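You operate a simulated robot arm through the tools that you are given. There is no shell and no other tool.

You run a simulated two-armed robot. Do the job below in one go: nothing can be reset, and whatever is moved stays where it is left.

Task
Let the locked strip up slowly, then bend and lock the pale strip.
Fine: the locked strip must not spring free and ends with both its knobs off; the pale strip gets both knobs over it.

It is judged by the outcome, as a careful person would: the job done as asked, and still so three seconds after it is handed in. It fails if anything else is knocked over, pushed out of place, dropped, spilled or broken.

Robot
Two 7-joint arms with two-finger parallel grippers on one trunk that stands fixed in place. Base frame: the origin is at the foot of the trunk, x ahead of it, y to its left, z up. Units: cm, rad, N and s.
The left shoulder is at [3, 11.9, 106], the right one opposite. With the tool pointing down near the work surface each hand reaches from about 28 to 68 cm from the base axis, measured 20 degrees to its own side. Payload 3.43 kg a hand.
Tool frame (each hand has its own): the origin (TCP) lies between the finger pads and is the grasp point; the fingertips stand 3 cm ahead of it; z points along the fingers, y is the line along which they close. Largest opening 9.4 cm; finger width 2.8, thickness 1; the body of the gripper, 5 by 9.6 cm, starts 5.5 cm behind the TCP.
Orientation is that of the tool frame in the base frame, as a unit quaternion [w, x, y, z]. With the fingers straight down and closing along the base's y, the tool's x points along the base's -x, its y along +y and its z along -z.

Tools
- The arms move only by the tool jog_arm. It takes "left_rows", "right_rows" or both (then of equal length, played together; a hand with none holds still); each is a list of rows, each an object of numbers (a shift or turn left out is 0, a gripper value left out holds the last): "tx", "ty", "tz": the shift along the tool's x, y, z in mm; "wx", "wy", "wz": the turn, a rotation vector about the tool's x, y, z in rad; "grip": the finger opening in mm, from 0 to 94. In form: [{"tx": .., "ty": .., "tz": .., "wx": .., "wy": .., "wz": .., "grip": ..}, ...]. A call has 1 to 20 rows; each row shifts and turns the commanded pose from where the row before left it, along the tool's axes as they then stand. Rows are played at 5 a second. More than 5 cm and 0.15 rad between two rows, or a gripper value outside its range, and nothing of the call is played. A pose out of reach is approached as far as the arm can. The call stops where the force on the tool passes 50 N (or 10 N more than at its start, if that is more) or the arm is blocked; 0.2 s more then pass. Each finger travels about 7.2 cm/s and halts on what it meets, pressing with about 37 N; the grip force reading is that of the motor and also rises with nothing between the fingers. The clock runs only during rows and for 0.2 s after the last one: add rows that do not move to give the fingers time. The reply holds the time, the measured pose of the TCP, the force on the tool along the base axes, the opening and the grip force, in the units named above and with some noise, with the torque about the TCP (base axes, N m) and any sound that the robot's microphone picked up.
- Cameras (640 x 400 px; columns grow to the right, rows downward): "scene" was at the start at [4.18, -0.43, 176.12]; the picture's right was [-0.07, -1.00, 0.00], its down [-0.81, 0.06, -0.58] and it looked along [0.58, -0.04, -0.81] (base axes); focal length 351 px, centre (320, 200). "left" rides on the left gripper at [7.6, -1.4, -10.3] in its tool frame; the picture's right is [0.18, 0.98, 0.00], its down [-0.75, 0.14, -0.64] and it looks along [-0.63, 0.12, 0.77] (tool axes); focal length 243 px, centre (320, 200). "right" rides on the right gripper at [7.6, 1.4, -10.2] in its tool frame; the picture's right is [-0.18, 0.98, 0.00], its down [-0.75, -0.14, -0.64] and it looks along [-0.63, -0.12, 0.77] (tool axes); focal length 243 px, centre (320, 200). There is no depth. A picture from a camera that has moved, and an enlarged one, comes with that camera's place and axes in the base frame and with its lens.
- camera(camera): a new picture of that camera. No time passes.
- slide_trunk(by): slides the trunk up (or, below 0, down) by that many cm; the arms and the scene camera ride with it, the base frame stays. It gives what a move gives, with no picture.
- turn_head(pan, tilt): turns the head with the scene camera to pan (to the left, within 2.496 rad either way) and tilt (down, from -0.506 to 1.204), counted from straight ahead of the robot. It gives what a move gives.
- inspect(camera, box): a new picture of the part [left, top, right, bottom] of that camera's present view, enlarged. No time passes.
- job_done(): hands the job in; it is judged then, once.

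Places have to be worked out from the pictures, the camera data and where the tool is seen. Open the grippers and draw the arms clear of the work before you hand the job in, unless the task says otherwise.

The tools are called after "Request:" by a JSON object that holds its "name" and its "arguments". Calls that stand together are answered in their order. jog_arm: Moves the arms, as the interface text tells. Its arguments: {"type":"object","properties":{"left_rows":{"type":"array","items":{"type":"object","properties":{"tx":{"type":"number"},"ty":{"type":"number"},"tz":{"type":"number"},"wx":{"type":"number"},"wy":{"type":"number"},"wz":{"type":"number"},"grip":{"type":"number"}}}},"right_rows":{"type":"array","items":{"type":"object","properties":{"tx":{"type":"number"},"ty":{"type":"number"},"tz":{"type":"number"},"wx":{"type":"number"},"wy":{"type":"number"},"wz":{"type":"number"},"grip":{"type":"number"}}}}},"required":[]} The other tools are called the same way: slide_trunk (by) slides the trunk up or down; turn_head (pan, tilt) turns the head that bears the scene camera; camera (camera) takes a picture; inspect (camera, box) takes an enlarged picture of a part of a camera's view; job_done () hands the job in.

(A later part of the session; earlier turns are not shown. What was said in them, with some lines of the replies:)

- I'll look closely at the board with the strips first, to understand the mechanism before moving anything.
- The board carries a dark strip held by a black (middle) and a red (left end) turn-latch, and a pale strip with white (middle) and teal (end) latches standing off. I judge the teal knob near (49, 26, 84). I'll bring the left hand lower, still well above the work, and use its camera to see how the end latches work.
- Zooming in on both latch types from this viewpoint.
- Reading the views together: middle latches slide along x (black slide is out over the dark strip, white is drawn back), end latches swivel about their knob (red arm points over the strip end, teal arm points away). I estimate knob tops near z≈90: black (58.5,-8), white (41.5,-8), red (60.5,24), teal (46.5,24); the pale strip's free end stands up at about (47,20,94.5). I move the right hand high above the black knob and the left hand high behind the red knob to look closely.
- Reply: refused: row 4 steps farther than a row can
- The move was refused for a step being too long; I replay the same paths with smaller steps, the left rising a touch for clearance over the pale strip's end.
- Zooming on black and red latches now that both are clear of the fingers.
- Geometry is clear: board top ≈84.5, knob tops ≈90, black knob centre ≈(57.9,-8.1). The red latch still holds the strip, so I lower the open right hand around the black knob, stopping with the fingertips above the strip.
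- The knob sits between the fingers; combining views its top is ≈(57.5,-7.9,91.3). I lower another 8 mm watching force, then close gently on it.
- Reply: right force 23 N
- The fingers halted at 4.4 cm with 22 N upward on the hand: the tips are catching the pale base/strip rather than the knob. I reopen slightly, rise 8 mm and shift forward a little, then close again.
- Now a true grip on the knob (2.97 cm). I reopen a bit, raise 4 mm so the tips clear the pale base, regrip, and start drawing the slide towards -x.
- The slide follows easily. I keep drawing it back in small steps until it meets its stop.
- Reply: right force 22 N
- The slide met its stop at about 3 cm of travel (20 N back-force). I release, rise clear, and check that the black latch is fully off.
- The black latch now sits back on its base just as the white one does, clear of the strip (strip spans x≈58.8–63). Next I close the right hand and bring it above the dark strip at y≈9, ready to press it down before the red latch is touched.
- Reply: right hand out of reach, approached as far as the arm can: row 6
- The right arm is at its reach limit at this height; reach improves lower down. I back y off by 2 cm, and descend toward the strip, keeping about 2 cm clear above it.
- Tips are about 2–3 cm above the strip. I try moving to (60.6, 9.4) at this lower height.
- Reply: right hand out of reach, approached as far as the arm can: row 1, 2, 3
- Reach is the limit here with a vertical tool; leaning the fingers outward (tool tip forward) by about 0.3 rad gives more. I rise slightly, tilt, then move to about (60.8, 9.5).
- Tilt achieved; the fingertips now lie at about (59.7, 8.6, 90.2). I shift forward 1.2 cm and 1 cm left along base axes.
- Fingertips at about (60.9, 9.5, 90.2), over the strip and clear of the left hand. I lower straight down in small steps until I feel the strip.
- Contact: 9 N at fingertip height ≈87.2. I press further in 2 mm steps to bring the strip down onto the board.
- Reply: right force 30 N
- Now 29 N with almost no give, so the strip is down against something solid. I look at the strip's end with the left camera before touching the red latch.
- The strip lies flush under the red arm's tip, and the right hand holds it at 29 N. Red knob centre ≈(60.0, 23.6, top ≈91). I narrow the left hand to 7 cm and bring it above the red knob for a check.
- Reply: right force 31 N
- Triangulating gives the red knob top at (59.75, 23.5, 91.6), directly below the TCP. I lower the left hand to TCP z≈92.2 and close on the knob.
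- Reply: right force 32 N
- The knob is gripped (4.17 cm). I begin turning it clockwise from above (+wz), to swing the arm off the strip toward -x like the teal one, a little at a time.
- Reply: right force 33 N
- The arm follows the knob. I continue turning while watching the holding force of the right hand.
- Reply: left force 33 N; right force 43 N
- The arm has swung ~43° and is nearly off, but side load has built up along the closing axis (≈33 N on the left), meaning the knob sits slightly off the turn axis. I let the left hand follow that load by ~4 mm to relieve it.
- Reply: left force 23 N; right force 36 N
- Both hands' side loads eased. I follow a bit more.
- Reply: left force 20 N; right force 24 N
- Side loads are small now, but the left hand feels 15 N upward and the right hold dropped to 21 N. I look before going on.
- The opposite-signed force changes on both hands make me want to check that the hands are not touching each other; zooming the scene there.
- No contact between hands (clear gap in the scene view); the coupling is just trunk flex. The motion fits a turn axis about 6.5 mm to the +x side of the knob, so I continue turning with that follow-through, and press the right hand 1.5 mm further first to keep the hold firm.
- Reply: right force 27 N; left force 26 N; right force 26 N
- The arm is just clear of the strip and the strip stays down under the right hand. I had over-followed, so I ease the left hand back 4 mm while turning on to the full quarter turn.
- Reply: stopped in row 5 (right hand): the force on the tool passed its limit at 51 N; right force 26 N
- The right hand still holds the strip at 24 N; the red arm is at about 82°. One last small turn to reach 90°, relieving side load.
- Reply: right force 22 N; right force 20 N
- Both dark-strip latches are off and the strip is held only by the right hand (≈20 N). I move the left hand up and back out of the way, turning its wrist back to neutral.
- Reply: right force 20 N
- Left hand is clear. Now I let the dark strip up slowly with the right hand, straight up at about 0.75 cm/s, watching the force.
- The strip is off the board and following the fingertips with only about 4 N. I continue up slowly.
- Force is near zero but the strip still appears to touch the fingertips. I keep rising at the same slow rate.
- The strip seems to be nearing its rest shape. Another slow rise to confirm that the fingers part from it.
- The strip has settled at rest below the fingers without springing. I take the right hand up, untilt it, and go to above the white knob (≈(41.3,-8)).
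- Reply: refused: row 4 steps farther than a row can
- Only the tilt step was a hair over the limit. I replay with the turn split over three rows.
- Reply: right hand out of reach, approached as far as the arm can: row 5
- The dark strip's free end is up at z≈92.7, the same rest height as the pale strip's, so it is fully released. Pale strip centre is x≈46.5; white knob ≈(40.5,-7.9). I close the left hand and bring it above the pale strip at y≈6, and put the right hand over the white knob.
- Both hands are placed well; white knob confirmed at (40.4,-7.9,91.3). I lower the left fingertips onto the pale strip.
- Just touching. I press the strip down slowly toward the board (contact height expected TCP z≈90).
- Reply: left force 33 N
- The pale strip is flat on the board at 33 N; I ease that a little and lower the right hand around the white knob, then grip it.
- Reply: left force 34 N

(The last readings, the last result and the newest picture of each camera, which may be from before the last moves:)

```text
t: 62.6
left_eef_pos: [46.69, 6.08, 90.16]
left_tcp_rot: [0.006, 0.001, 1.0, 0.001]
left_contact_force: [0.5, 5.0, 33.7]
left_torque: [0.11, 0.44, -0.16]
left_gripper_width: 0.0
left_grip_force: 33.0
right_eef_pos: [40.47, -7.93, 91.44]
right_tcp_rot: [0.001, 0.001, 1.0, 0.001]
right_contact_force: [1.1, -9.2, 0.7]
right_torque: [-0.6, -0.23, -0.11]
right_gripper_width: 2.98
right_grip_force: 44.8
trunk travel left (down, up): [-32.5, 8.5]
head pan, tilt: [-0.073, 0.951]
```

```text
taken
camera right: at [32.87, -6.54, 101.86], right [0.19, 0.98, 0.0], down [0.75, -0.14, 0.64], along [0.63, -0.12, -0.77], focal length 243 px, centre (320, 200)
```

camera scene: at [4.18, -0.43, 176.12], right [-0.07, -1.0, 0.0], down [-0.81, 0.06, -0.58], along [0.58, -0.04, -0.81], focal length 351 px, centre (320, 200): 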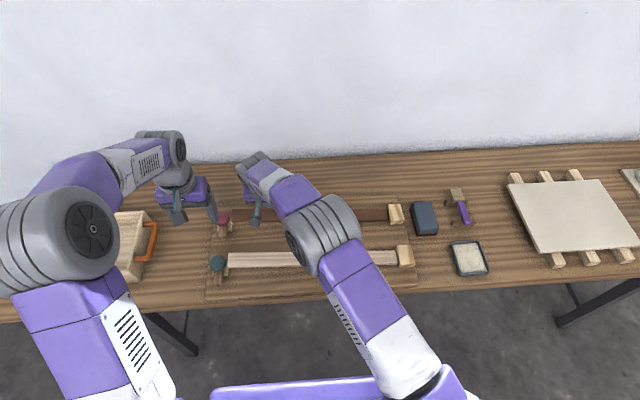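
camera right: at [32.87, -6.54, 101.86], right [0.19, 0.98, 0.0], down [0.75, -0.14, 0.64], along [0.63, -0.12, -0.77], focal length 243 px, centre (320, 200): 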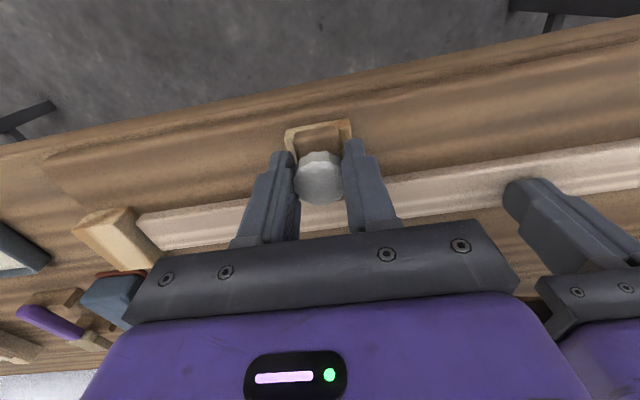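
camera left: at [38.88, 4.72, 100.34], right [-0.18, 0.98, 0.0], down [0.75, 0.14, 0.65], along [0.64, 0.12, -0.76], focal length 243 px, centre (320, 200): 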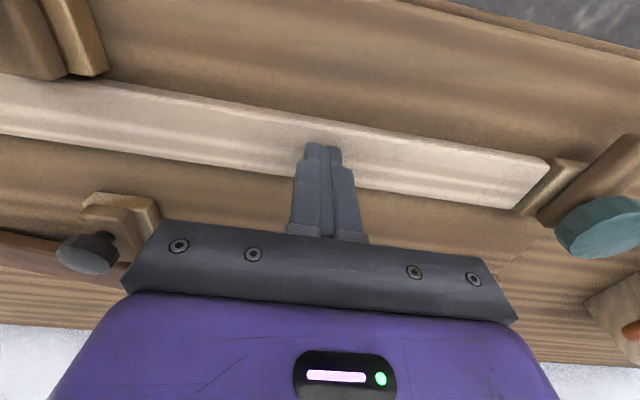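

White knob gripped (2.98 cm). I push it toward +x, over the held-down strip, in small steps.

Request:
{"name": "jog_arm", "arguments": {"right_rows": [{"tx": -4}, {"tx": -4}, {"tx": -4}, {}]}}

Request:
{"name": "jog_arm", "arguments": {"right_rows": [{"tx": -4}, {"tx": -4}, {"tx": -4}, {"tx": -4}, {"tx": -4}, {}]}}

Request:
{"name": "camera", "arguments": {"camera": "right"}}

Request:
{"name": "inspect", "arguments": {"camera": "left", "box": [0, 0, 220, 160]}}

```text
t: 63.6
left_eef_pos: [46.67, 6.02, 90.24]
left_tcp_rot: [0.005, 0.001, 1.0, 0.001]
left_contact_force: [6.5, 6.1, 26.7]
left_torque: [0.19, 0.13, -0.17]
left_gripper_width: 0.0
left_grip_force: 33.4
right_eef_pos: [41.66, -8.01, 91.53]
right_tcp_rot: [0.001, 0.001, 1.0, 0.001]
right_contact_force: [-1.2, -17.8, 26.5]
right_torque: [-0.52, 1.02, -0.12]
right_gripper_width: 2.96
right_grip_force: 45.2
trunk travel left (down, up): [-32.5, 8.5]
head pan, tilt: [-0.073, 0.951]
```

```text
t: 65.0
left_eef_pos: [46.45, 5.98, 90.16]
left_tcp_rot: [0.006, 0.002, 1.0, 0.0]
left_contact_force: [9.1, 7.4, 23.4]
left_torque: [0.24, 0.01, -0.08]
left_gripper_width: 0.01
left_grip_force: 32.8
right_eef_pos: [43.68, -7.95, 91.63]
right_tcp_rot: [0.001, 0.001, 1.0, 0.003]
right_contact_force: [-1.8, -19.0, 35.5]
right_torque: [-0.55, 0.52, -0.05]
right_gripper_width: 2.99
right_grip_force: 44.7
trunk travel left (down, up): [-32.5, 8.5]
head pan, tilt: [-0.073, 0.951]
```

```text
taken
camera right: at [36.04, -6.55, 101.83], right [0.19, 0.98, 0.0], down [0.75, -0.14, 0.64], along [0.63, -0.12, -0.76], focal length 243 px, centre (320, 200)
```

right: 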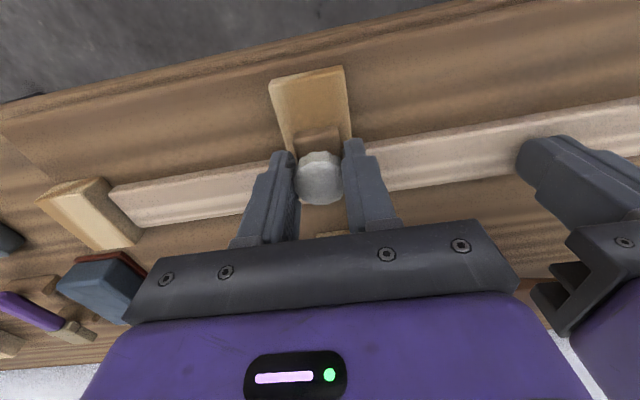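

```text
2.50 times, centred on (110, 80) of left
camera zoom: at [38.84, 4.65, 100.37], right [-0.18, 0.98, 0.0], down [0.75, 0.14, 0.65], along [0.64, 0.12, -0.76], focal length 606 px, centre (845, 500)
```

zoom: 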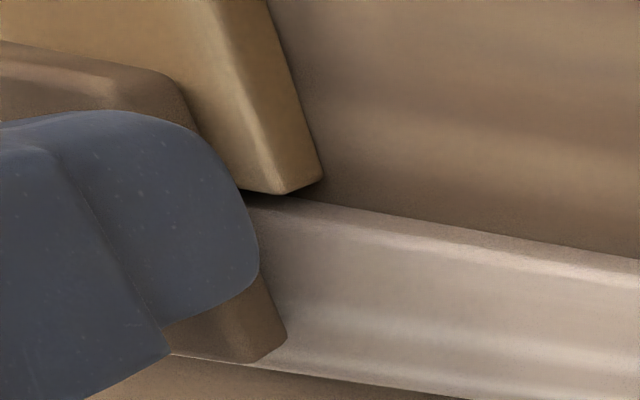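

The white slide has moved 3.2 cm and its arm now lies across the pale strip, as black's did. I release it and lift the right hand clear.

Request:
{"name": "jog_arm", "arguments": {"right_rows": [{"grip": 40}, {"grip": 60}, {"grip": 70}, {}, {"tz": -15}, {"tz": -25}, {"tz": -30}, {}]}}

Request:
{"name": "camera", "arguments": {"camera": "right"}}

Request:
{"name": "inspect", "arguments": {"camera": "left", "box": [0, 0, 220, 160]}}

```text
t: 66.8
left_eef_pos: [46.53, 6.07, 90.2]
left_tcp_rot: [0.004, 0.001, 1.0, 0.0]
left_contact_force: [-2.2, -1.9, 33.6]
left_torque: [-0.11, 0.51, 0.02]
left_gripper_width: 0.0
left_grip_force: 32.6
right_eef_pos: [43.65, -8.04, 98.51]
right_tcp_rot: [0.001, 0.0, 1.0, 0.002]
right_contact_force: [0.1, 0.4, 0.1]
right_torque: [-0.04, -0.05, -0.04]
right_gripper_width: 6.99
right_grip_force: 0.1
trunk travel left (down, up): [-32.5, 8.5]
head pan, tilt: [-0.073, 0.951]
```

```text
taken
camera right: at [36.01, -6.54, 108.76], right [0.18, 0.98, 0.0], down [0.75, -0.14, 0.64], along [0.63, -0.12, -0.77], focal length 243 px, centre (320, 200)
```

right: 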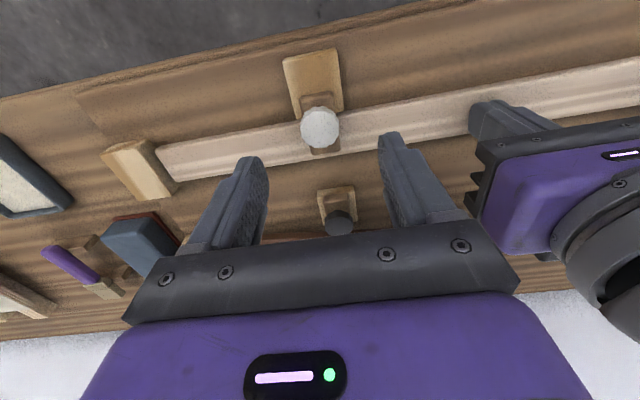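

```text
2.50 times, centred on (110, 80) of left
camera zoom: at [38.85, 4.67, 100.35], right [-0.18, 0.98, 0.0], down [0.75, 0.14, 0.65], along [0.64, 0.12, -0.76], focal length 606 px, centre (845, 500)
```

zoom: 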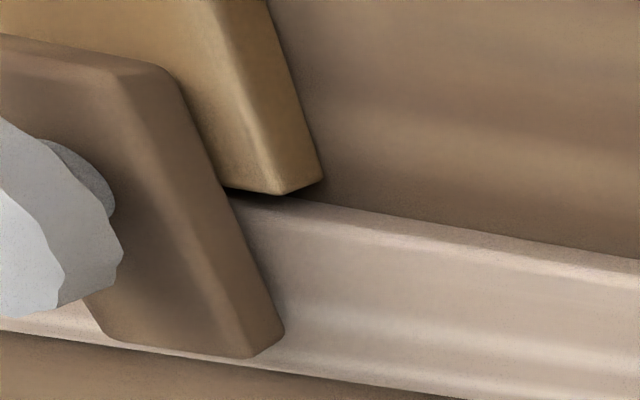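

The white latch is properly over the strip. Now I let the left hand up slowly; the strip stays caught by white and only its free end will rise a little.

Request:
{"name": "jog_arm", "arguments": {"left_rows": [{"tz": -2}, {"tz": -2}, {"tz": -2}, {"tz": -2}, {"tz": -2}, {"tz": -2}, {"tz": -2}, {"tz": -2}, {"tz": -2}, {"tz": -2}, {"tz": -2}, {"tz": -2}, {}]}}

Request:
{"name": "camera", "arguments": {"camera": "left"}}

```text
t: 69.7
left_eef_pos: [46.64, 6.05, 92.4]
left_tcp_rot: [0.004, 0.001, 1.0, 0.0]
left_contact_force: [-0.9, 0.4, 0.8]
left_torque: [0.04, -0.02, 0.01]
left_gripper_width: 0.0
left_grip_force: 33.2
right_eef_pos: [43.83, -7.98, 98.38]
right_tcp_rot: [0.0, 0.0, 1.0, 0.002]
right_contact_force: [-0.2, 0.4, 0.0]
right_torque: [0.01, 0.0, 0.01]
right_gripper_width: 6.99
right_grip_force: 0.1
trunk travel left (down, up): [-32.5, 8.5]
head pan, tilt: [-0.073, 0.951]
```

```text
taken
camera left: at [38.96, 4.72, 102.66], right [-0.18, 0.98, 0.0], down [0.75, 0.14, 0.65], along [0.64, 0.12, -0.76], focal length 243 px, centre (320, 200)
```

left: 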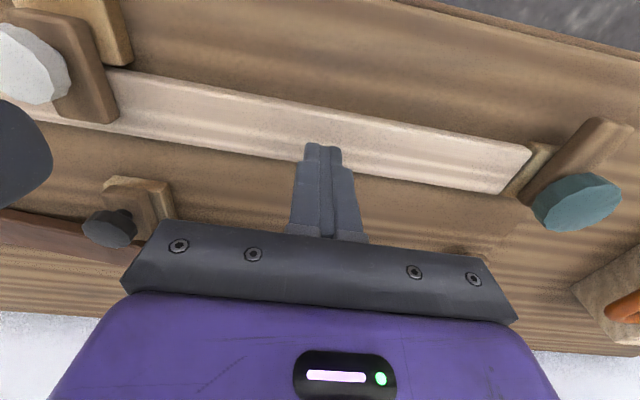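

The strip is held by white. I lift the left hand, move it over to the teal knob (expected ≈(46.1,24.2)), and turn its wrist a quarter so the later un-turn swings the teal arm over the strip end.

Request:
{"name": "jog_arm", "arguments": {"left_rows": [{"tz": -40}, {"tz": -35}, {"tx": 1.1, "ty": 36.4}, {"tx": 1.1, "ty": 36.4}, {"tx": 1.1, "ty": 36.4}, {"tx": 1.1, "ty": 36.4}, {"tx": 1.1, "ty": 36.4}, {"grip": 70, "wz": 0.14}, {"wz": 0.14}, {"wz": 0.14}, {"wz": 0.14}, {"wz": 0.14}, {"wz": 0.14}, {"wz": 0.14}, {"wz": 0.14}, {"wz": 0.14}, {"wz": 0.14}, {"wz": 0.14}, {"wz": 0.03}, {}]}}

Request:
{"name": "jog_arm", "arguments": {"right_rows": [{"grip": 0, "tz": -30}, {"tx": -7, "ty": 36}, {"tx": -7, "ty": 36}, {"tx": -7, "ty": 36}, {"tx": -7, "ty": 36}, {"ty": 36}, {"tz": 30}, {"tz": 20}, {}]}}

Request:
{"name": "camera", "arguments": {"camera": "left"}}

Request:
{"name": "camera", "arguments": {"camera": "right"}}

Request:
{"name": "camera", "arguments": {"camera": "scene"}}

```text
t: 73.8
left_eef_pos: [46.14, 24.4, 99.86]
left_tcp_rot: [0.001, 0.708, 0.706, 0.003]
left_contact_force: [0.1, 0.3, 0.9]
left_torque: [-0.01, -0.03, -0.04]
left_gripper_width: 7.01
left_grip_force: 0.1
right_eef_pos: [43.96, -7.9, 98.23]
right_tcp_rot: [0.0, 0.0, 1.0, 0.002]
right_contact_force: [-0.1, 0.8, 0.1]
right_torque: [0.0, 0.01, -0.01]
right_gripper_width: 6.99
right_grip_force: 0.2
trunk travel left (down, up): [-32.5, 8.5]
head pan, tilt: [-0.073, 0.951]
```

```text
t: 75.8
left_eef_pos: [46.2, 24.18, 99.96]
left_tcp_rot: [0.001, 0.708, 0.706, 0.004]
left_contact_force: [-0.4, -0.5, -0.9]
left_torque: [-0.01, 0.03, 0.0]
left_gripper_width: 6.99
left_grip_force: 0.1
right_eef_pos: [46.72, 10.14, 96.38]
right_tcp_rot: [0.0, -0.001, 1.0, 0.001]
right_contact_force: [-0.2, 0.1, 0.2]
right_torque: [0.0, 0.02, -0.01]
right_gripper_width: 0.0
right_grip_force: 33.3
trunk travel left (down, up): [-32.5, 8.5]
head pan, tilt: [-0.073, 0.951]
```

```text
taken
camera left: at [44.66, 31.86, 110.17], right [0.98, 0.18, 0.01], down [0.14, -0.75, 0.64], along [0.12, -0.63, -0.77], focal length 243 px, centre (320, 200)
```

left: 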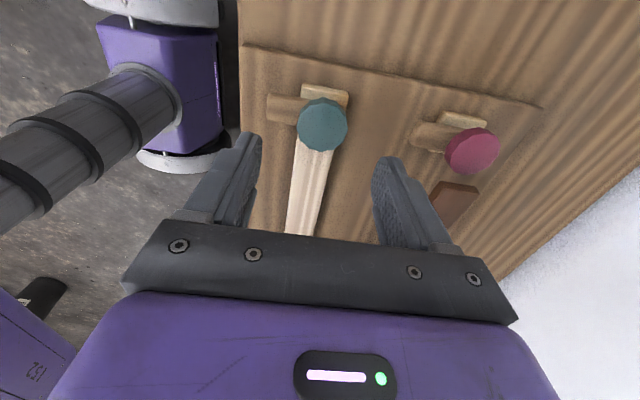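

```text
taken
camera right: at [39.04, 11.57, 106.67], right [0.18, 0.98, 0.0], down [0.75, -0.14, 0.64], along [0.63, -0.12, -0.77], focal length 243 px, centre (320, 200)
```

right: 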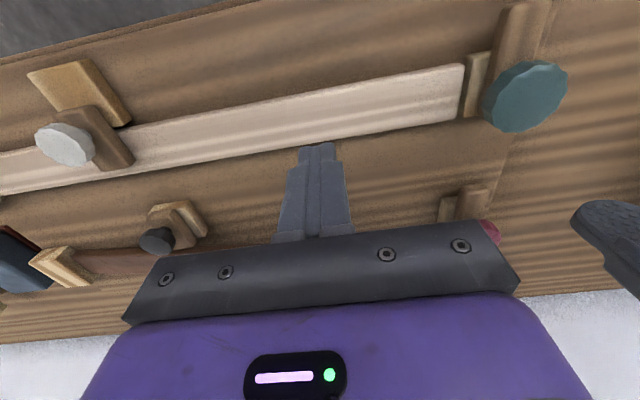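

```text
taken
camera scene: at [4.18, -0.46, 176.12], right [-0.07, -1.0, 0.0], down [-0.81, 0.06, -0.58], along [0.58, -0.04, -0.81], focal length 351 px, centre (320, 200)
```

scene: 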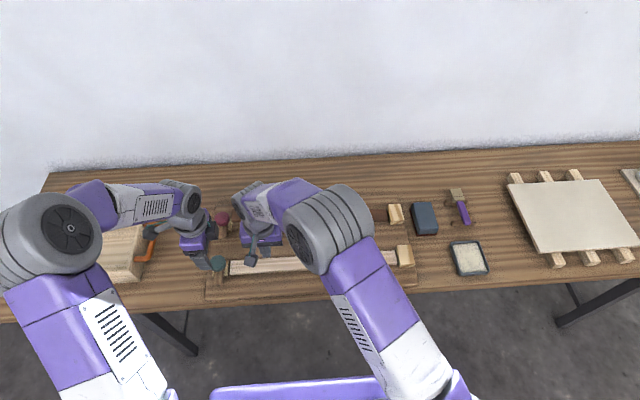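

Teal knob is at (46.3, 24.2), directly below the left TCP; the right fingertips are over the pale strip at y≈10. I press the strip down with the right hand.

Request:
{"name": "jog_arm", "arguments": {"right_rows": [{"tz": 20}, {"tz": 20}, {"tz": 10}, {"tz": 4}, {"tz": 4}, {"tz": 3}, {"tz": 2}, {}]}}

```text
t: 77.7
left_eef_pos: [46.09, 24.06, 99.86]
left_tcp_rot: [0.003, 0.708, 0.707, 0.004]
left_contact_force: [0.5, 0.1, 0.1]
left_torque: [-0.03, 0.0, 0.01]
left_gripper_width: 7.01
left_grip_force: 0.0
right_eef_pos: [46.55, 10.11, 90.15]
right_tcp_rot: [0.001, 0.0, 1.0, 0.002]
right_contact_force: [0.7, -2.6, 6.9]
right_torque: [-0.07, 0.07, 0.04]
right_gripper_width: 0.0
right_grip_force: 32.7
trunk travel left (down, up): [-32.5, 8.5]
head pan, tilt: [-0.073, 0.951]
```

Request:
{"name": "jog_arm", "arguments": {"right_rows": [{"tz": 2}, {"tz": 2}, {}]}}

Request:
{"name": "camera", "arguments": {"camera": "right"}}

```text
t: 78.5
left_eef_pos: [45.9, 24.08, 99.95]
left_tcp_rot: [0.003, 0.707, 0.707, 0.005]
left_contact_force: [-0.8, -0.4, 0.6]
left_torque: [-0.01, -0.04, -0.03]
left_gripper_width: 7.0
left_grip_force: 0.0
right_eef_pos: [46.59, 10.08, 90.09]
right_tcp_rot: [0.003, 0.001, 1.0, 0.004]
right_contact_force: [0.1, -5.9, 40.2]
right_torque: [-0.25, 0.54, 0.17]
right_gripper_width: 0.01
right_grip_force: 33.5
trunk travel left (down, up): [-32.5, 8.5]
head pan, tilt: [-0.073, 0.951]
```

```text
taken
camera right: at [38.92, 11.48, 100.41], right [0.18, 0.98, 0.01], down [0.75, -0.15, 0.65], along [0.64, -0.11, -0.76], focal length 243 px, centre (320, 200)
```

right: 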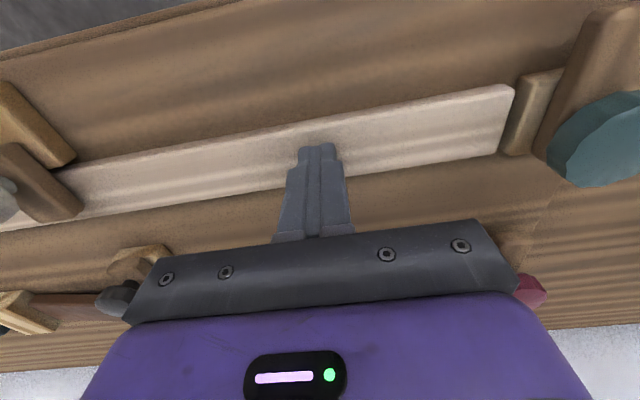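

Flat, but 40 N is too close to the limit; the strip end is level with its base. I ease the right hand by 2 mm and lower the left hand around the teal knob, then close on it.

Request:
{"name": "jog_arm", "arguments": {"right_rows": [{"tz": -2}, {}]}}

Request:
{"name": "jog_arm", "arguments": {"left_rows": [{"ty": 2, "tz": 20}, {"tz": 25}, {"tz": 20}, {"tz": 12}, {"grip": 55}, {"grip": 40}, {"grip": 25}, {}, {}]}}

Request:
{"name": "inspect", "arguments": {"camera": "left", "box": [180, 60, 460, 250]}}

Request:
{"name": "inspect", "arguments": {"camera": "right", "box": [400, 0, 640, 200]}}

```text
t: 79.0
left_eef_pos: [46.07, 24.27, 99.89]
left_tcp_rot: [0.002, 0.707, 0.707, 0.004]
left_contact_force: [0.5, -0.3, -0.4]
left_torque: [-0.01, 0.01, -0.01]
left_gripper_width: 7.0
left_grip_force: 0.0
right_eef_pos: [46.67, 10.08, 90.17]
right_tcp_rot: [0.002, 0.001, 1.0, 0.003]
right_contact_force: [4.2, -3.4, 30.3]
right_torque: [-0.16, 0.27, 0.19]
right_gripper_width: 0.0
right_grip_force: 33.3
trunk travel left (down, up): [-32.5, 8.5]
head pan, tilt: [-0.073, 0.951]
```

```text
t: 81.0
left_eef_pos: [46.44, 24.22, 92.22]
left_tcp_rot: [0.003, 0.708, 0.706, 0.005]
left_contact_force: [13.9, 1.0, -7.0]
left_torque: [-0.06, -0.05, 0.09]
left_gripper_width: 4.18
left_grip_force: 44.7
right_eef_pos: [46.66, 10.02, 90.1]
right_tcp_rot: [0.001, 0.0, 1.0, 0.002]
right_contact_force: [-1.0, -3.8, 36.3]
right_torque: [-0.17, 0.29, -0.01]
right_gripper_width: 0.0
right_grip_force: 32.8
trunk travel left (down, up): [-32.5, 8.5]
head pan, tilt: [-0.073, 0.951]
```

```text
2.11 times, centred on (320, 155) of left
camera zoom: at [45.0, 31.82, 102.49], right [0.98, 0.18, 0.01], down [0.13, -0.75, 0.64], along [0.13, -0.63, -0.77], focal length 511 px, centre (320, 295)
```

zoom: 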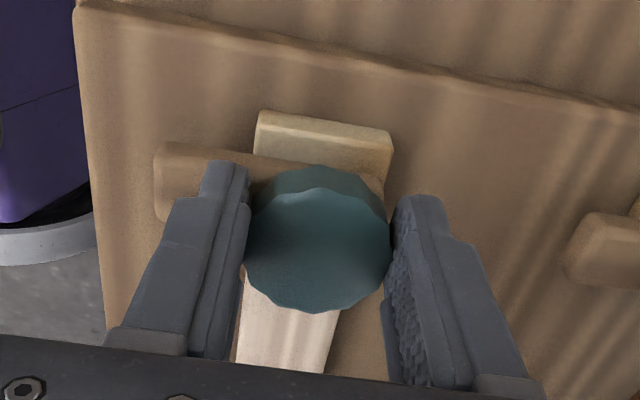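

```text
2.00 times, centred on (520, 100) of right
camera zoom: at [38.99, 11.5, 100.45], right [0.19, 0.98, 0.01], down [0.75, -0.15, 0.64], along [0.63, -0.12, -0.77], focal length 485 px, centre (-80, 400)
```

zoom: 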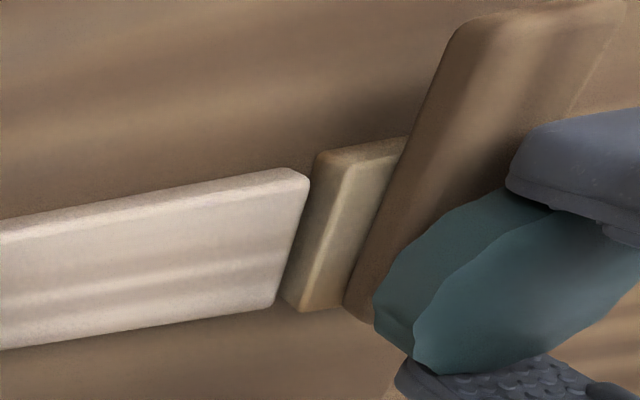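

Teal is gripped the same way red was. I ease the right press slightly for margin, then begin turning teal counter-clockwise (−wz) with the matching 6 mm axis offset.

Request:
{"name": "jog_arm", "arguments": {"left_rows": [{}, {"wz": -0.1, "ty": -0.2}, {"wz": -0.1, "ty": -0.5}, {"wz": -0.1, "ty": -0.6}, {}], "right_rows": [{"tz": -1.5}, {}, {}, {}, {}]}}

Request:
{"name": "inspect", "arguments": {"camera": "right", "box": [400, 0, 640, 200]}}

```text
t: 82.2
left_eef_pos: [46.3, 24.18, 92.28]
left_tcp_rot: [0.003, 0.593, 0.805, 0.003]
left_contact_force: [18.2, -3.4, -10.8]
left_torque: [0.59, 0.21, 0.1]
left_gripper_width: 4.18
left_grip_force: 44.6
right_eef_pos: [46.74, 10.1, 90.09]
right_tcp_rot: [0.0, -0.001, 1.0, 0.003]
right_contact_force: [-3.6, -0.4, 29.9]
right_torque: [-0.08, 0.1, -0.26]
right_gripper_width: 0.0
right_grip_force: 33.0
trunk travel left (down, up): [-32.5, 8.5]
head pan, tilt: [-0.073, 0.951]
```

```text
2.00 times, centred on (520, 100) of right
camera zoom: at [39.02, 11.51, 100.48], right [0.18, 0.98, 0.0], down [0.75, -0.14, 0.64], along [0.63, -0.12, -0.77], focal length 485 px, centre (-80, 400)
```

zoom: 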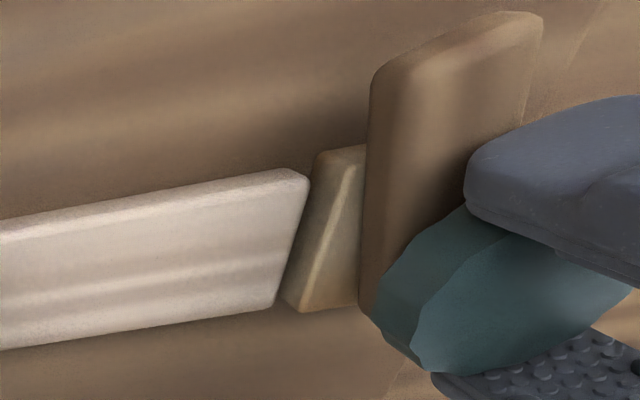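

The teal arm is turning with the knob. I continue, following a little less to relieve the +x load.

Request:
{"name": "jog_arm", "arguments": {"left_rows": [{"wz": -0.1, "ty": 0.5}, {"wz": -0.1}, {"wz": -0.1, "ty": -0.3}, {}]}}

Request:
{"name": "inspect", "arguments": {"camera": "right", "box": [400, 0, 640, 200]}}

```text
t: 83.2
left_eef_pos: [46.11, 24.18, 92.25]
left_tcp_rot: [0.003, 0.467, 0.884, 0.002]
left_contact_force: [9.2, -11.5, -12.2]
left_torque: [0.15, 0.54, -0.01]
left_gripper_width: 4.17
left_grip_force: 45.2
right_eef_pos: [46.66, 10.04, 90.24]
right_tcp_rot: [0.001, -0.001, 1.0, 0.002]
right_contact_force: [-2.2, 3.9, 26.7]
right_torque: [0.07, 0.23, -0.16]
right_gripper_width: 0.0
right_grip_force: 33.2
trunk travel left (down, up): [-32.5, 8.5]
head pan, tilt: [-0.073, 0.951]
```

```text
2.00 times, centred on (520, 100) of right
camera zoom: at [39.0, 11.5, 100.48], right [0.18, 0.98, 0.01], down [0.75, -0.14, 0.64], along [0.63, -0.11, -0.77], focal length 485 px, centre (-80, 400)
```

zoom: 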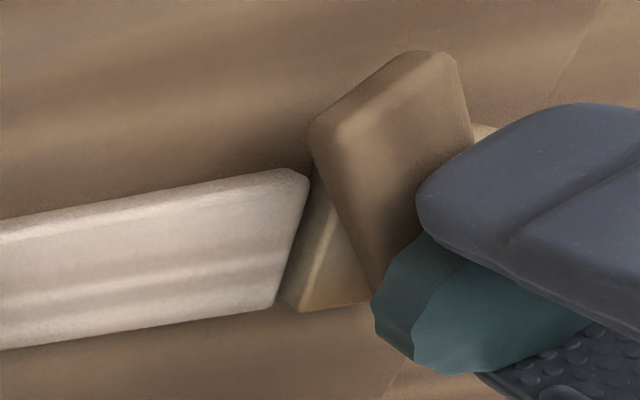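

The arm's corner is about to pass over the strip end. Continuing with small steps and checking forces.

Request:
{"name": "jog_arm", "arguments": {"left_rows": [{"wz": -0.08, "ty": -0.5}, {"wz": -0.08, "ty": -0.5}, {"wz": -0.08, "ty": -0.5}, {}]}}

Request:
{"name": "inspect", "arguments": {"camera": "right", "box": [400, 0, 640, 200]}}

```text
t: 84.2
left_eef_pos: [46.07, 23.94, 92.24]
left_tcp_rot: [0.004, 0.357, 0.934, 0.002]
left_contact_force: [6.0, -15.7, -9.3]
left_torque: [0.2, 0.78, -0.06]
left_gripper_width: 4.18
left_grip_force: 45.1
right_eef_pos: [46.65, 10.09, 90.02]
right_tcp_rot: [0.002, 0.0, 1.0, 0.003]
right_contact_force: [1.2, 7.2, 23.1]
right_torque: [0.21, 0.2, -0.04]
right_gripper_width: 0.0
right_grip_force: 33.3
trunk travel left (down, up): [-32.5, 8.5]
head pan, tilt: [-0.073, 0.951]
```

```text
2.00 times, centred on (520, 100) of right
camera zoom: at [38.99, 11.49, 100.48], right [0.18, 0.98, 0.01], down [0.75, -0.15, 0.64], along [0.63, -0.11, -0.77], focal length 485 px, centre (-80, 400)
```

zoom: 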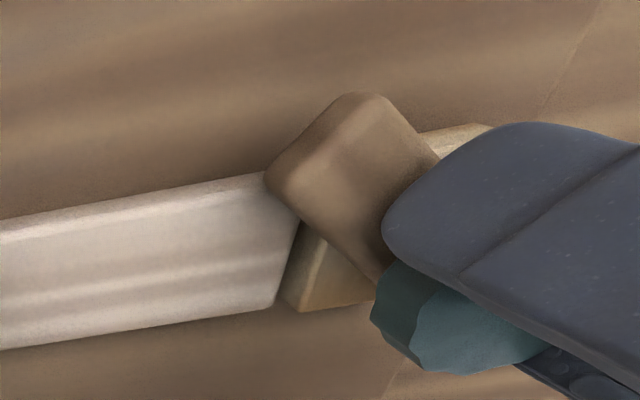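

The arm's corner passes over the strip end without catching. I carry on turning.

Request:
{"name": "jog_arm", "arguments": {"left_rows": [{"wz": -0.09, "ty": -0.7}, {"wz": -0.09, "ty": -0.7}, {"wz": -0.09, "ty": -0.7}, {}]}}

Request:
{"name": "inspect", "arguments": {"camera": "right", "box": [400, 0, 640, 200]}}

```text
t: 85.2
left_eef_pos: [45.96, 23.93, 92.19]
left_tcp_rot: [0.004, 0.229, 0.973, 0.002]
left_contact_force: [8.7, -15.7, -11.0]
left_torque: [-0.15, 0.86, -0.03]
left_gripper_width: 4.19
left_grip_force: 44.6
right_eef_pos: [46.65, 10.04, 90.17]
right_tcp_rot: [0.002, 0.0, 1.0, 0.003]
right_contact_force: [-1.6, 9.6, 24.6]
right_torque: [0.18, 0.19, 0.04]
right_gripper_width: 0.0
right_grip_force: 33.0
trunk travel left (down, up): [-32.5, 8.5]
head pan, tilt: [-0.073, 0.951]
```

```text
2.00 times, centred on (520, 100) of right
camera zoom: at [39.0, 11.5, 100.48], right [0.18, 0.98, 0.01], down [0.75, -0.14, 0.64], along [0.63, -0.11, -0.77], focal length 485 px, centre (-80, 400)
```

zoom: 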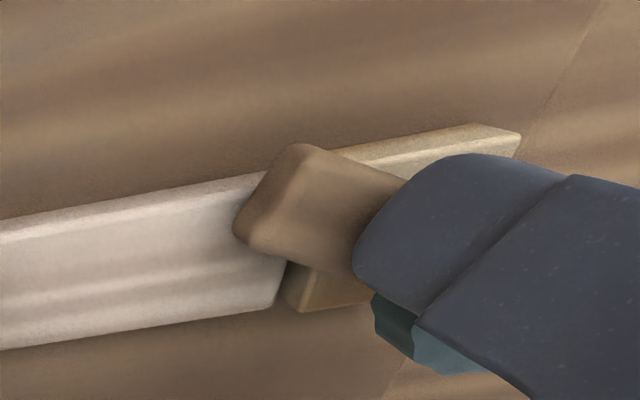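

About 26° remain to match the red latch's locked pose. I finish the turn.

Request:
{"name": "jog_arm", "arguments": {"left_rows": [{"wz": -0.09, "ty": -1}, {"wz": -0.09, "ty": -1}, {"wz": -0.09, "ty": -0.7}, {"wz": -0.09, "ty": -0.7}, {"wz": -0.09, "ty": -0.6}, {}]}}

Request:
{"name": "inspect", "arguments": {"camera": "right", "box": [400, 0, 640, 200]}}

Request:
{"name": "inspect", "arguments": {"camera": "left", "box": [180, 60, 460, 250]}}

```text
t: 86.7
left_eef_pos: [45.85, 23.6, 92.22]
left_tcp_rot: [0.004, 0.005, 1.0, 0.0]
left_contact_force: [8.3, -7.0, -8.2]
left_torque: [-0.19, -0.34, -0.04]
left_gripper_width: 4.2
left_grip_force: 45.2
right_eef_pos: [46.69, 9.98, 90.18]
right_tcp_rot: [0.0, 0.001, 1.0, 0.002]
right_contact_force: [-0.9, 7.8, 24.9]
right_torque: [0.13, 0.22, 0.05]
right_gripper_width: 0.0
right_grip_force: 33.2
trunk travel left (down, up): [-32.5, 8.5]
head pan, tilt: [-0.073, 0.951]
```

```text
2.00 times, centred on (520, 100) of right
camera zoom: at [39.0, 11.51, 100.48], right [0.18, 0.98, 0.0], down [0.75, -0.14, 0.64], along [0.63, -0.12, -0.77], focal length 485 px, centre (-80, 400)
```

zoom: 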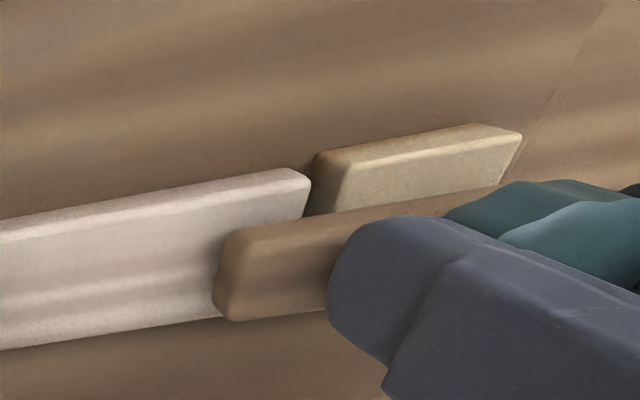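

```text
2.11 times, centred on (320, 155) of left
camera zoom: at [38.2, 22.28, 102.44], right [-0.17, 0.98, 0.0], down [0.75, 0.13, 0.65], along [0.64, 0.11, -0.76], focal length 511 px, centre (320, 295)
```

zoom: 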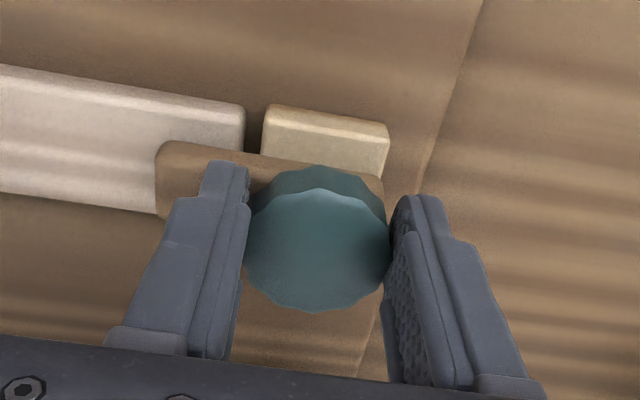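

Teal now looks just as red did when locked: its arm lies over the strip end. I release the knob, lift the left hand straight up, then let the right hand off slowly.

Request:
{"name": "jog_arm", "arguments": {"left_rows": [{"grip": 55}, {"grip": 70}, {}, {"tz": -15}, {"tz": -25}, {"tz": -35}, {"tz": -40}, {}]}}

Request:
{"name": "jog_arm", "arguments": {"right_rows": [{"tz": -2}, {"tz": -2}, {"tz": -2}, {"tz": -2}, {"tz": -2}, {"tz": -2}, {"tz": -2}, {"tz": -2}, {"tz": -2}, {"tz": -2}, {}]}}

Request:
{"name": "camera", "arguments": {"camera": "left"}}

Request:
{"name": "camera", "arguments": {"camera": "right"}}

```text
t: 88.5
left_eef_pos: [45.69, 23.61, 103.67]
left_tcp_rot: [0.004, 0.006, 1.0, 0.001]
left_contact_force: [-0.2, 0.1, -0.2]
left_torque: [0.02, 0.0, -0.03]
left_gripper_width: 6.99
left_grip_force: 0.1
right_eef_pos: [46.61, 9.97, 90.11]
right_tcp_rot: [0.001, 0.0, 1.0, 0.002]
right_contact_force: [7.2, 3.2, 19.8]
right_torque: [0.01, 0.02, -0.08]
right_gripper_width: 0.0
right_grip_force: 33.1
trunk travel left (down, up): [-32.5, 8.5]
head pan, tilt: [-0.073, 0.951]
```

```text
t: 90.8
left_eef_pos: [45.63, 23.57, 103.68]
left_tcp_rot: [0.005, 0.006, 1.0, 0.002]
left_contact_force: [0.0, 0.5, 0.6]
left_torque: [0.01, -0.02, 0.0]
left_gripper_width: 7.03
left_grip_force: 0.1
right_eef_pos: [46.62, 10.17, 91.98]
right_tcp_rot: [0.0, 0.0, 1.0, 0.002]
right_contact_force: [0.3, -0.1, 0.2]
right_torque: [-0.01, -0.01, -0.01]
right_gripper_width: 0.02
right_grip_force: 33.1
trunk travel left (down, up): [-32.5, 8.5]
head pan, tilt: [-0.073, 0.951]
```

```text
taken
camera left: at [38.12, 22.34, 113.93], right [-0.17, 0.98, 0.0], down [0.75, 0.13, 0.65], along [0.64, 0.11, -0.76], focal length 243 px, centre (320, 200)
```

left: 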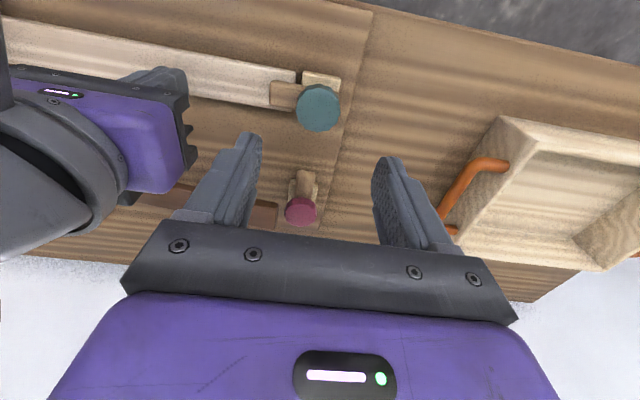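

```text
taken
camera right: at [39.01, 11.55, 102.46], right [0.18, 0.98, 0.0], down [0.75, -0.14, 0.64], along [0.63, -0.12, -0.77], focal length 243 px, centre (320, 200)
```

right: 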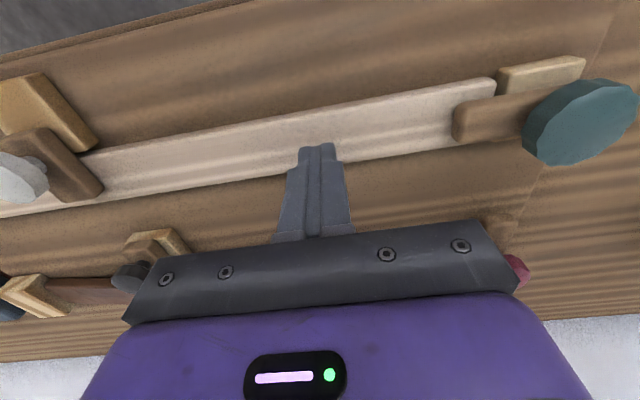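

The pale strip stays flat under both latches with no hand on it. I raise and withdraw both arms and open the grippers.

Request:
{"name": "jog_arm", "arguments": {"left_rows": [{"tz": -30}, {"tz": -30}, {"tx": 20, "ty": 20, "grip": 90}, {"tx": 20, "ty": 20}, {}, {}, {}, {}, {}, {}, {}, {}, {}, {}], "right_rows": [{"tz": -40}, {"tz": -40}, {"tz": -40}, {"tz": -40}, {"ty": -45}, {"ty": -45}, {"ty": -45}, {"ty": -45}, {"ty": -45}, {"ty": -45}, {"ty": -45}, {"tx": 30, "grip": 90}, {}, {}]}}

Request:
{"name": "camera", "arguments": {"camera": "scene"}}

Request:
{"name": "inspect", "arguments": {"camera": "scene", "box": [195, 180, 415, 300]}}

Request:
{"name": "camera", "arguments": {"camera": "left"}}

Request:
{"name": "camera", "arguments": {"camera": "right"}}

```text
t: 93.8
left_eef_pos: [41.66, 27.83, 109.65]
left_tcp_rot: [0.004, 0.005, 1.0, 0.001]
left_contact_force: [-0.6, -0.1, -0.3]
left_torque: [0.0, 0.01, -0.02]
left_gripper_width: 9.04
left_grip_force: 0.0
right_eef_pos: [43.65, -21.29, 108.1]
right_tcp_rot: [0.0, 0.001, 1.0, 0.002]
right_contact_force: [0.1, 0.6, 1.0]
right_torque: [0.01, 0.0, -0.02]
right_gripper_width: 8.98
right_grip_force: 0.1
trunk travel left (down, up): [-32.5, 8.5]
head pan, tilt: [-0.073, 0.951]
```

```text
taken
camera scene: at [4.09, -0.4, 176.13], right [-0.07, -1.0, 0.0], down [-0.81, 0.06, -0.58], along [0.58, -0.04, -0.81], focal length 351 px, centre (320, 200)
```

scene: 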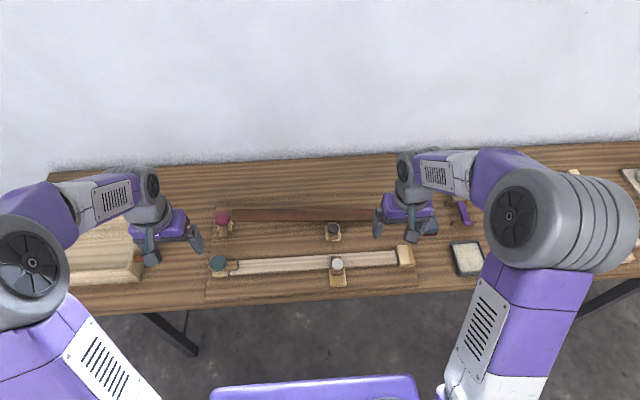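

```text
2.91 times, centred on (305, 240) of scene
camera zoom: at [4.09, -0.4, 176.13], right [-0.07, -1.0, 0.0], down [-0.81, 0.06, -0.58], along [0.58, -0.04, -0.81], focal length 1021 px, centre (364, 84)
```

zoom: 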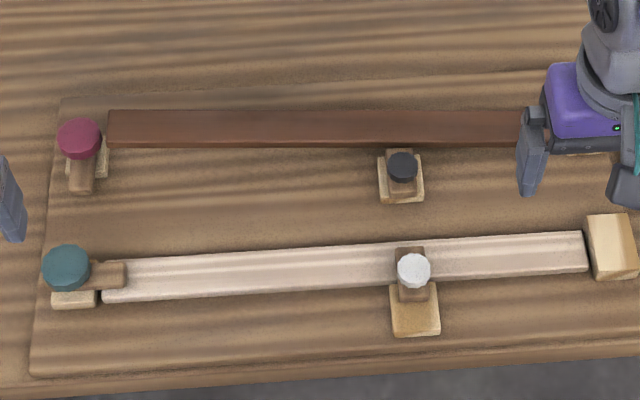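

```text
taken
camera left: at [34.03, 26.5, 119.94], right [-0.17, 0.98, 0.0], down [0.75, 0.13, 0.65], along [0.64, 0.11, -0.76], focal length 243 px, centre (320, 200)
```

left: 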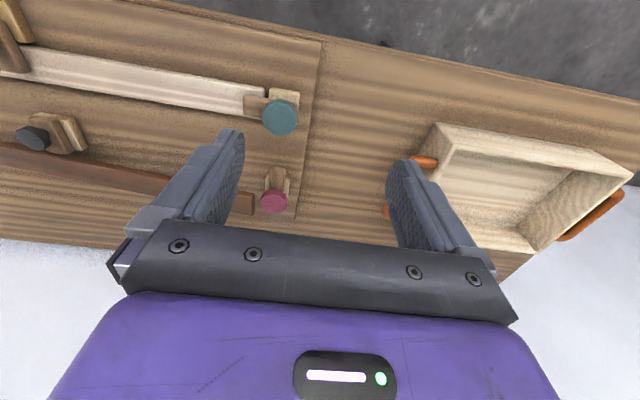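

```text
taken
camera right: at [35.97, -19.84, 118.42], right [0.18, 0.98, 0.0], down [0.75, -0.14, 0.64], along [0.63, -0.12, -0.77], focal length 243 px, centre (320, 200)
```

right: 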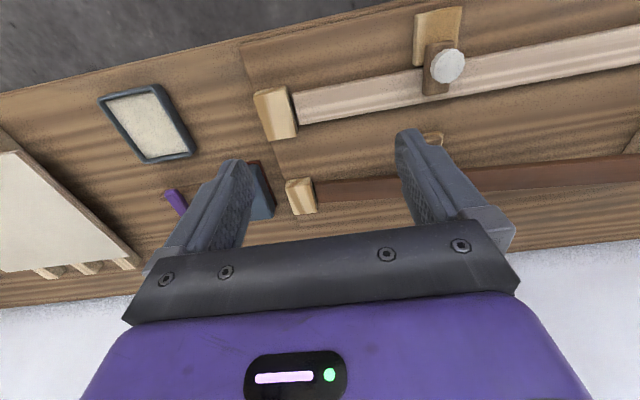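

Final check: the dark strip is up with red and black both off, and the pale strip is flat with white and teal both over it. The other objects are where they were, the grippers are open and the arms are clear, so I hand the job in.

Request:
{"name": "job_done", "arguments": {}}

```text
The job is handed in.
```

The dark strip is up with both its knobs off, and the pale strip is bent flat and locked under both of its knobs. I've handed the job in but have no result back yet.

- **Dark strip:** I slid the black knob back while the red one still held. I then pressed the strip down with the right hand, turned the red knob off, and let the strip up at about 0.75 cm/s. It rose to the same rest height the pale strip had, and nothing in the readings or pictures showed it springing free.
- **Pale strip:** I pressed it flat with the left hand and slid the white knob over it. The right hand then held it down while the teal knob was turned over its end. It stayed flat once both hands were off.

The right hand briefly passed the 50 N force limit while I was turning the red knob, and that move stopped. The strip stayed held down, and I carried on at lower force.

In the last pictures the other objects on the table look undisturbed. The grippers are open and both arms are clear of the work.
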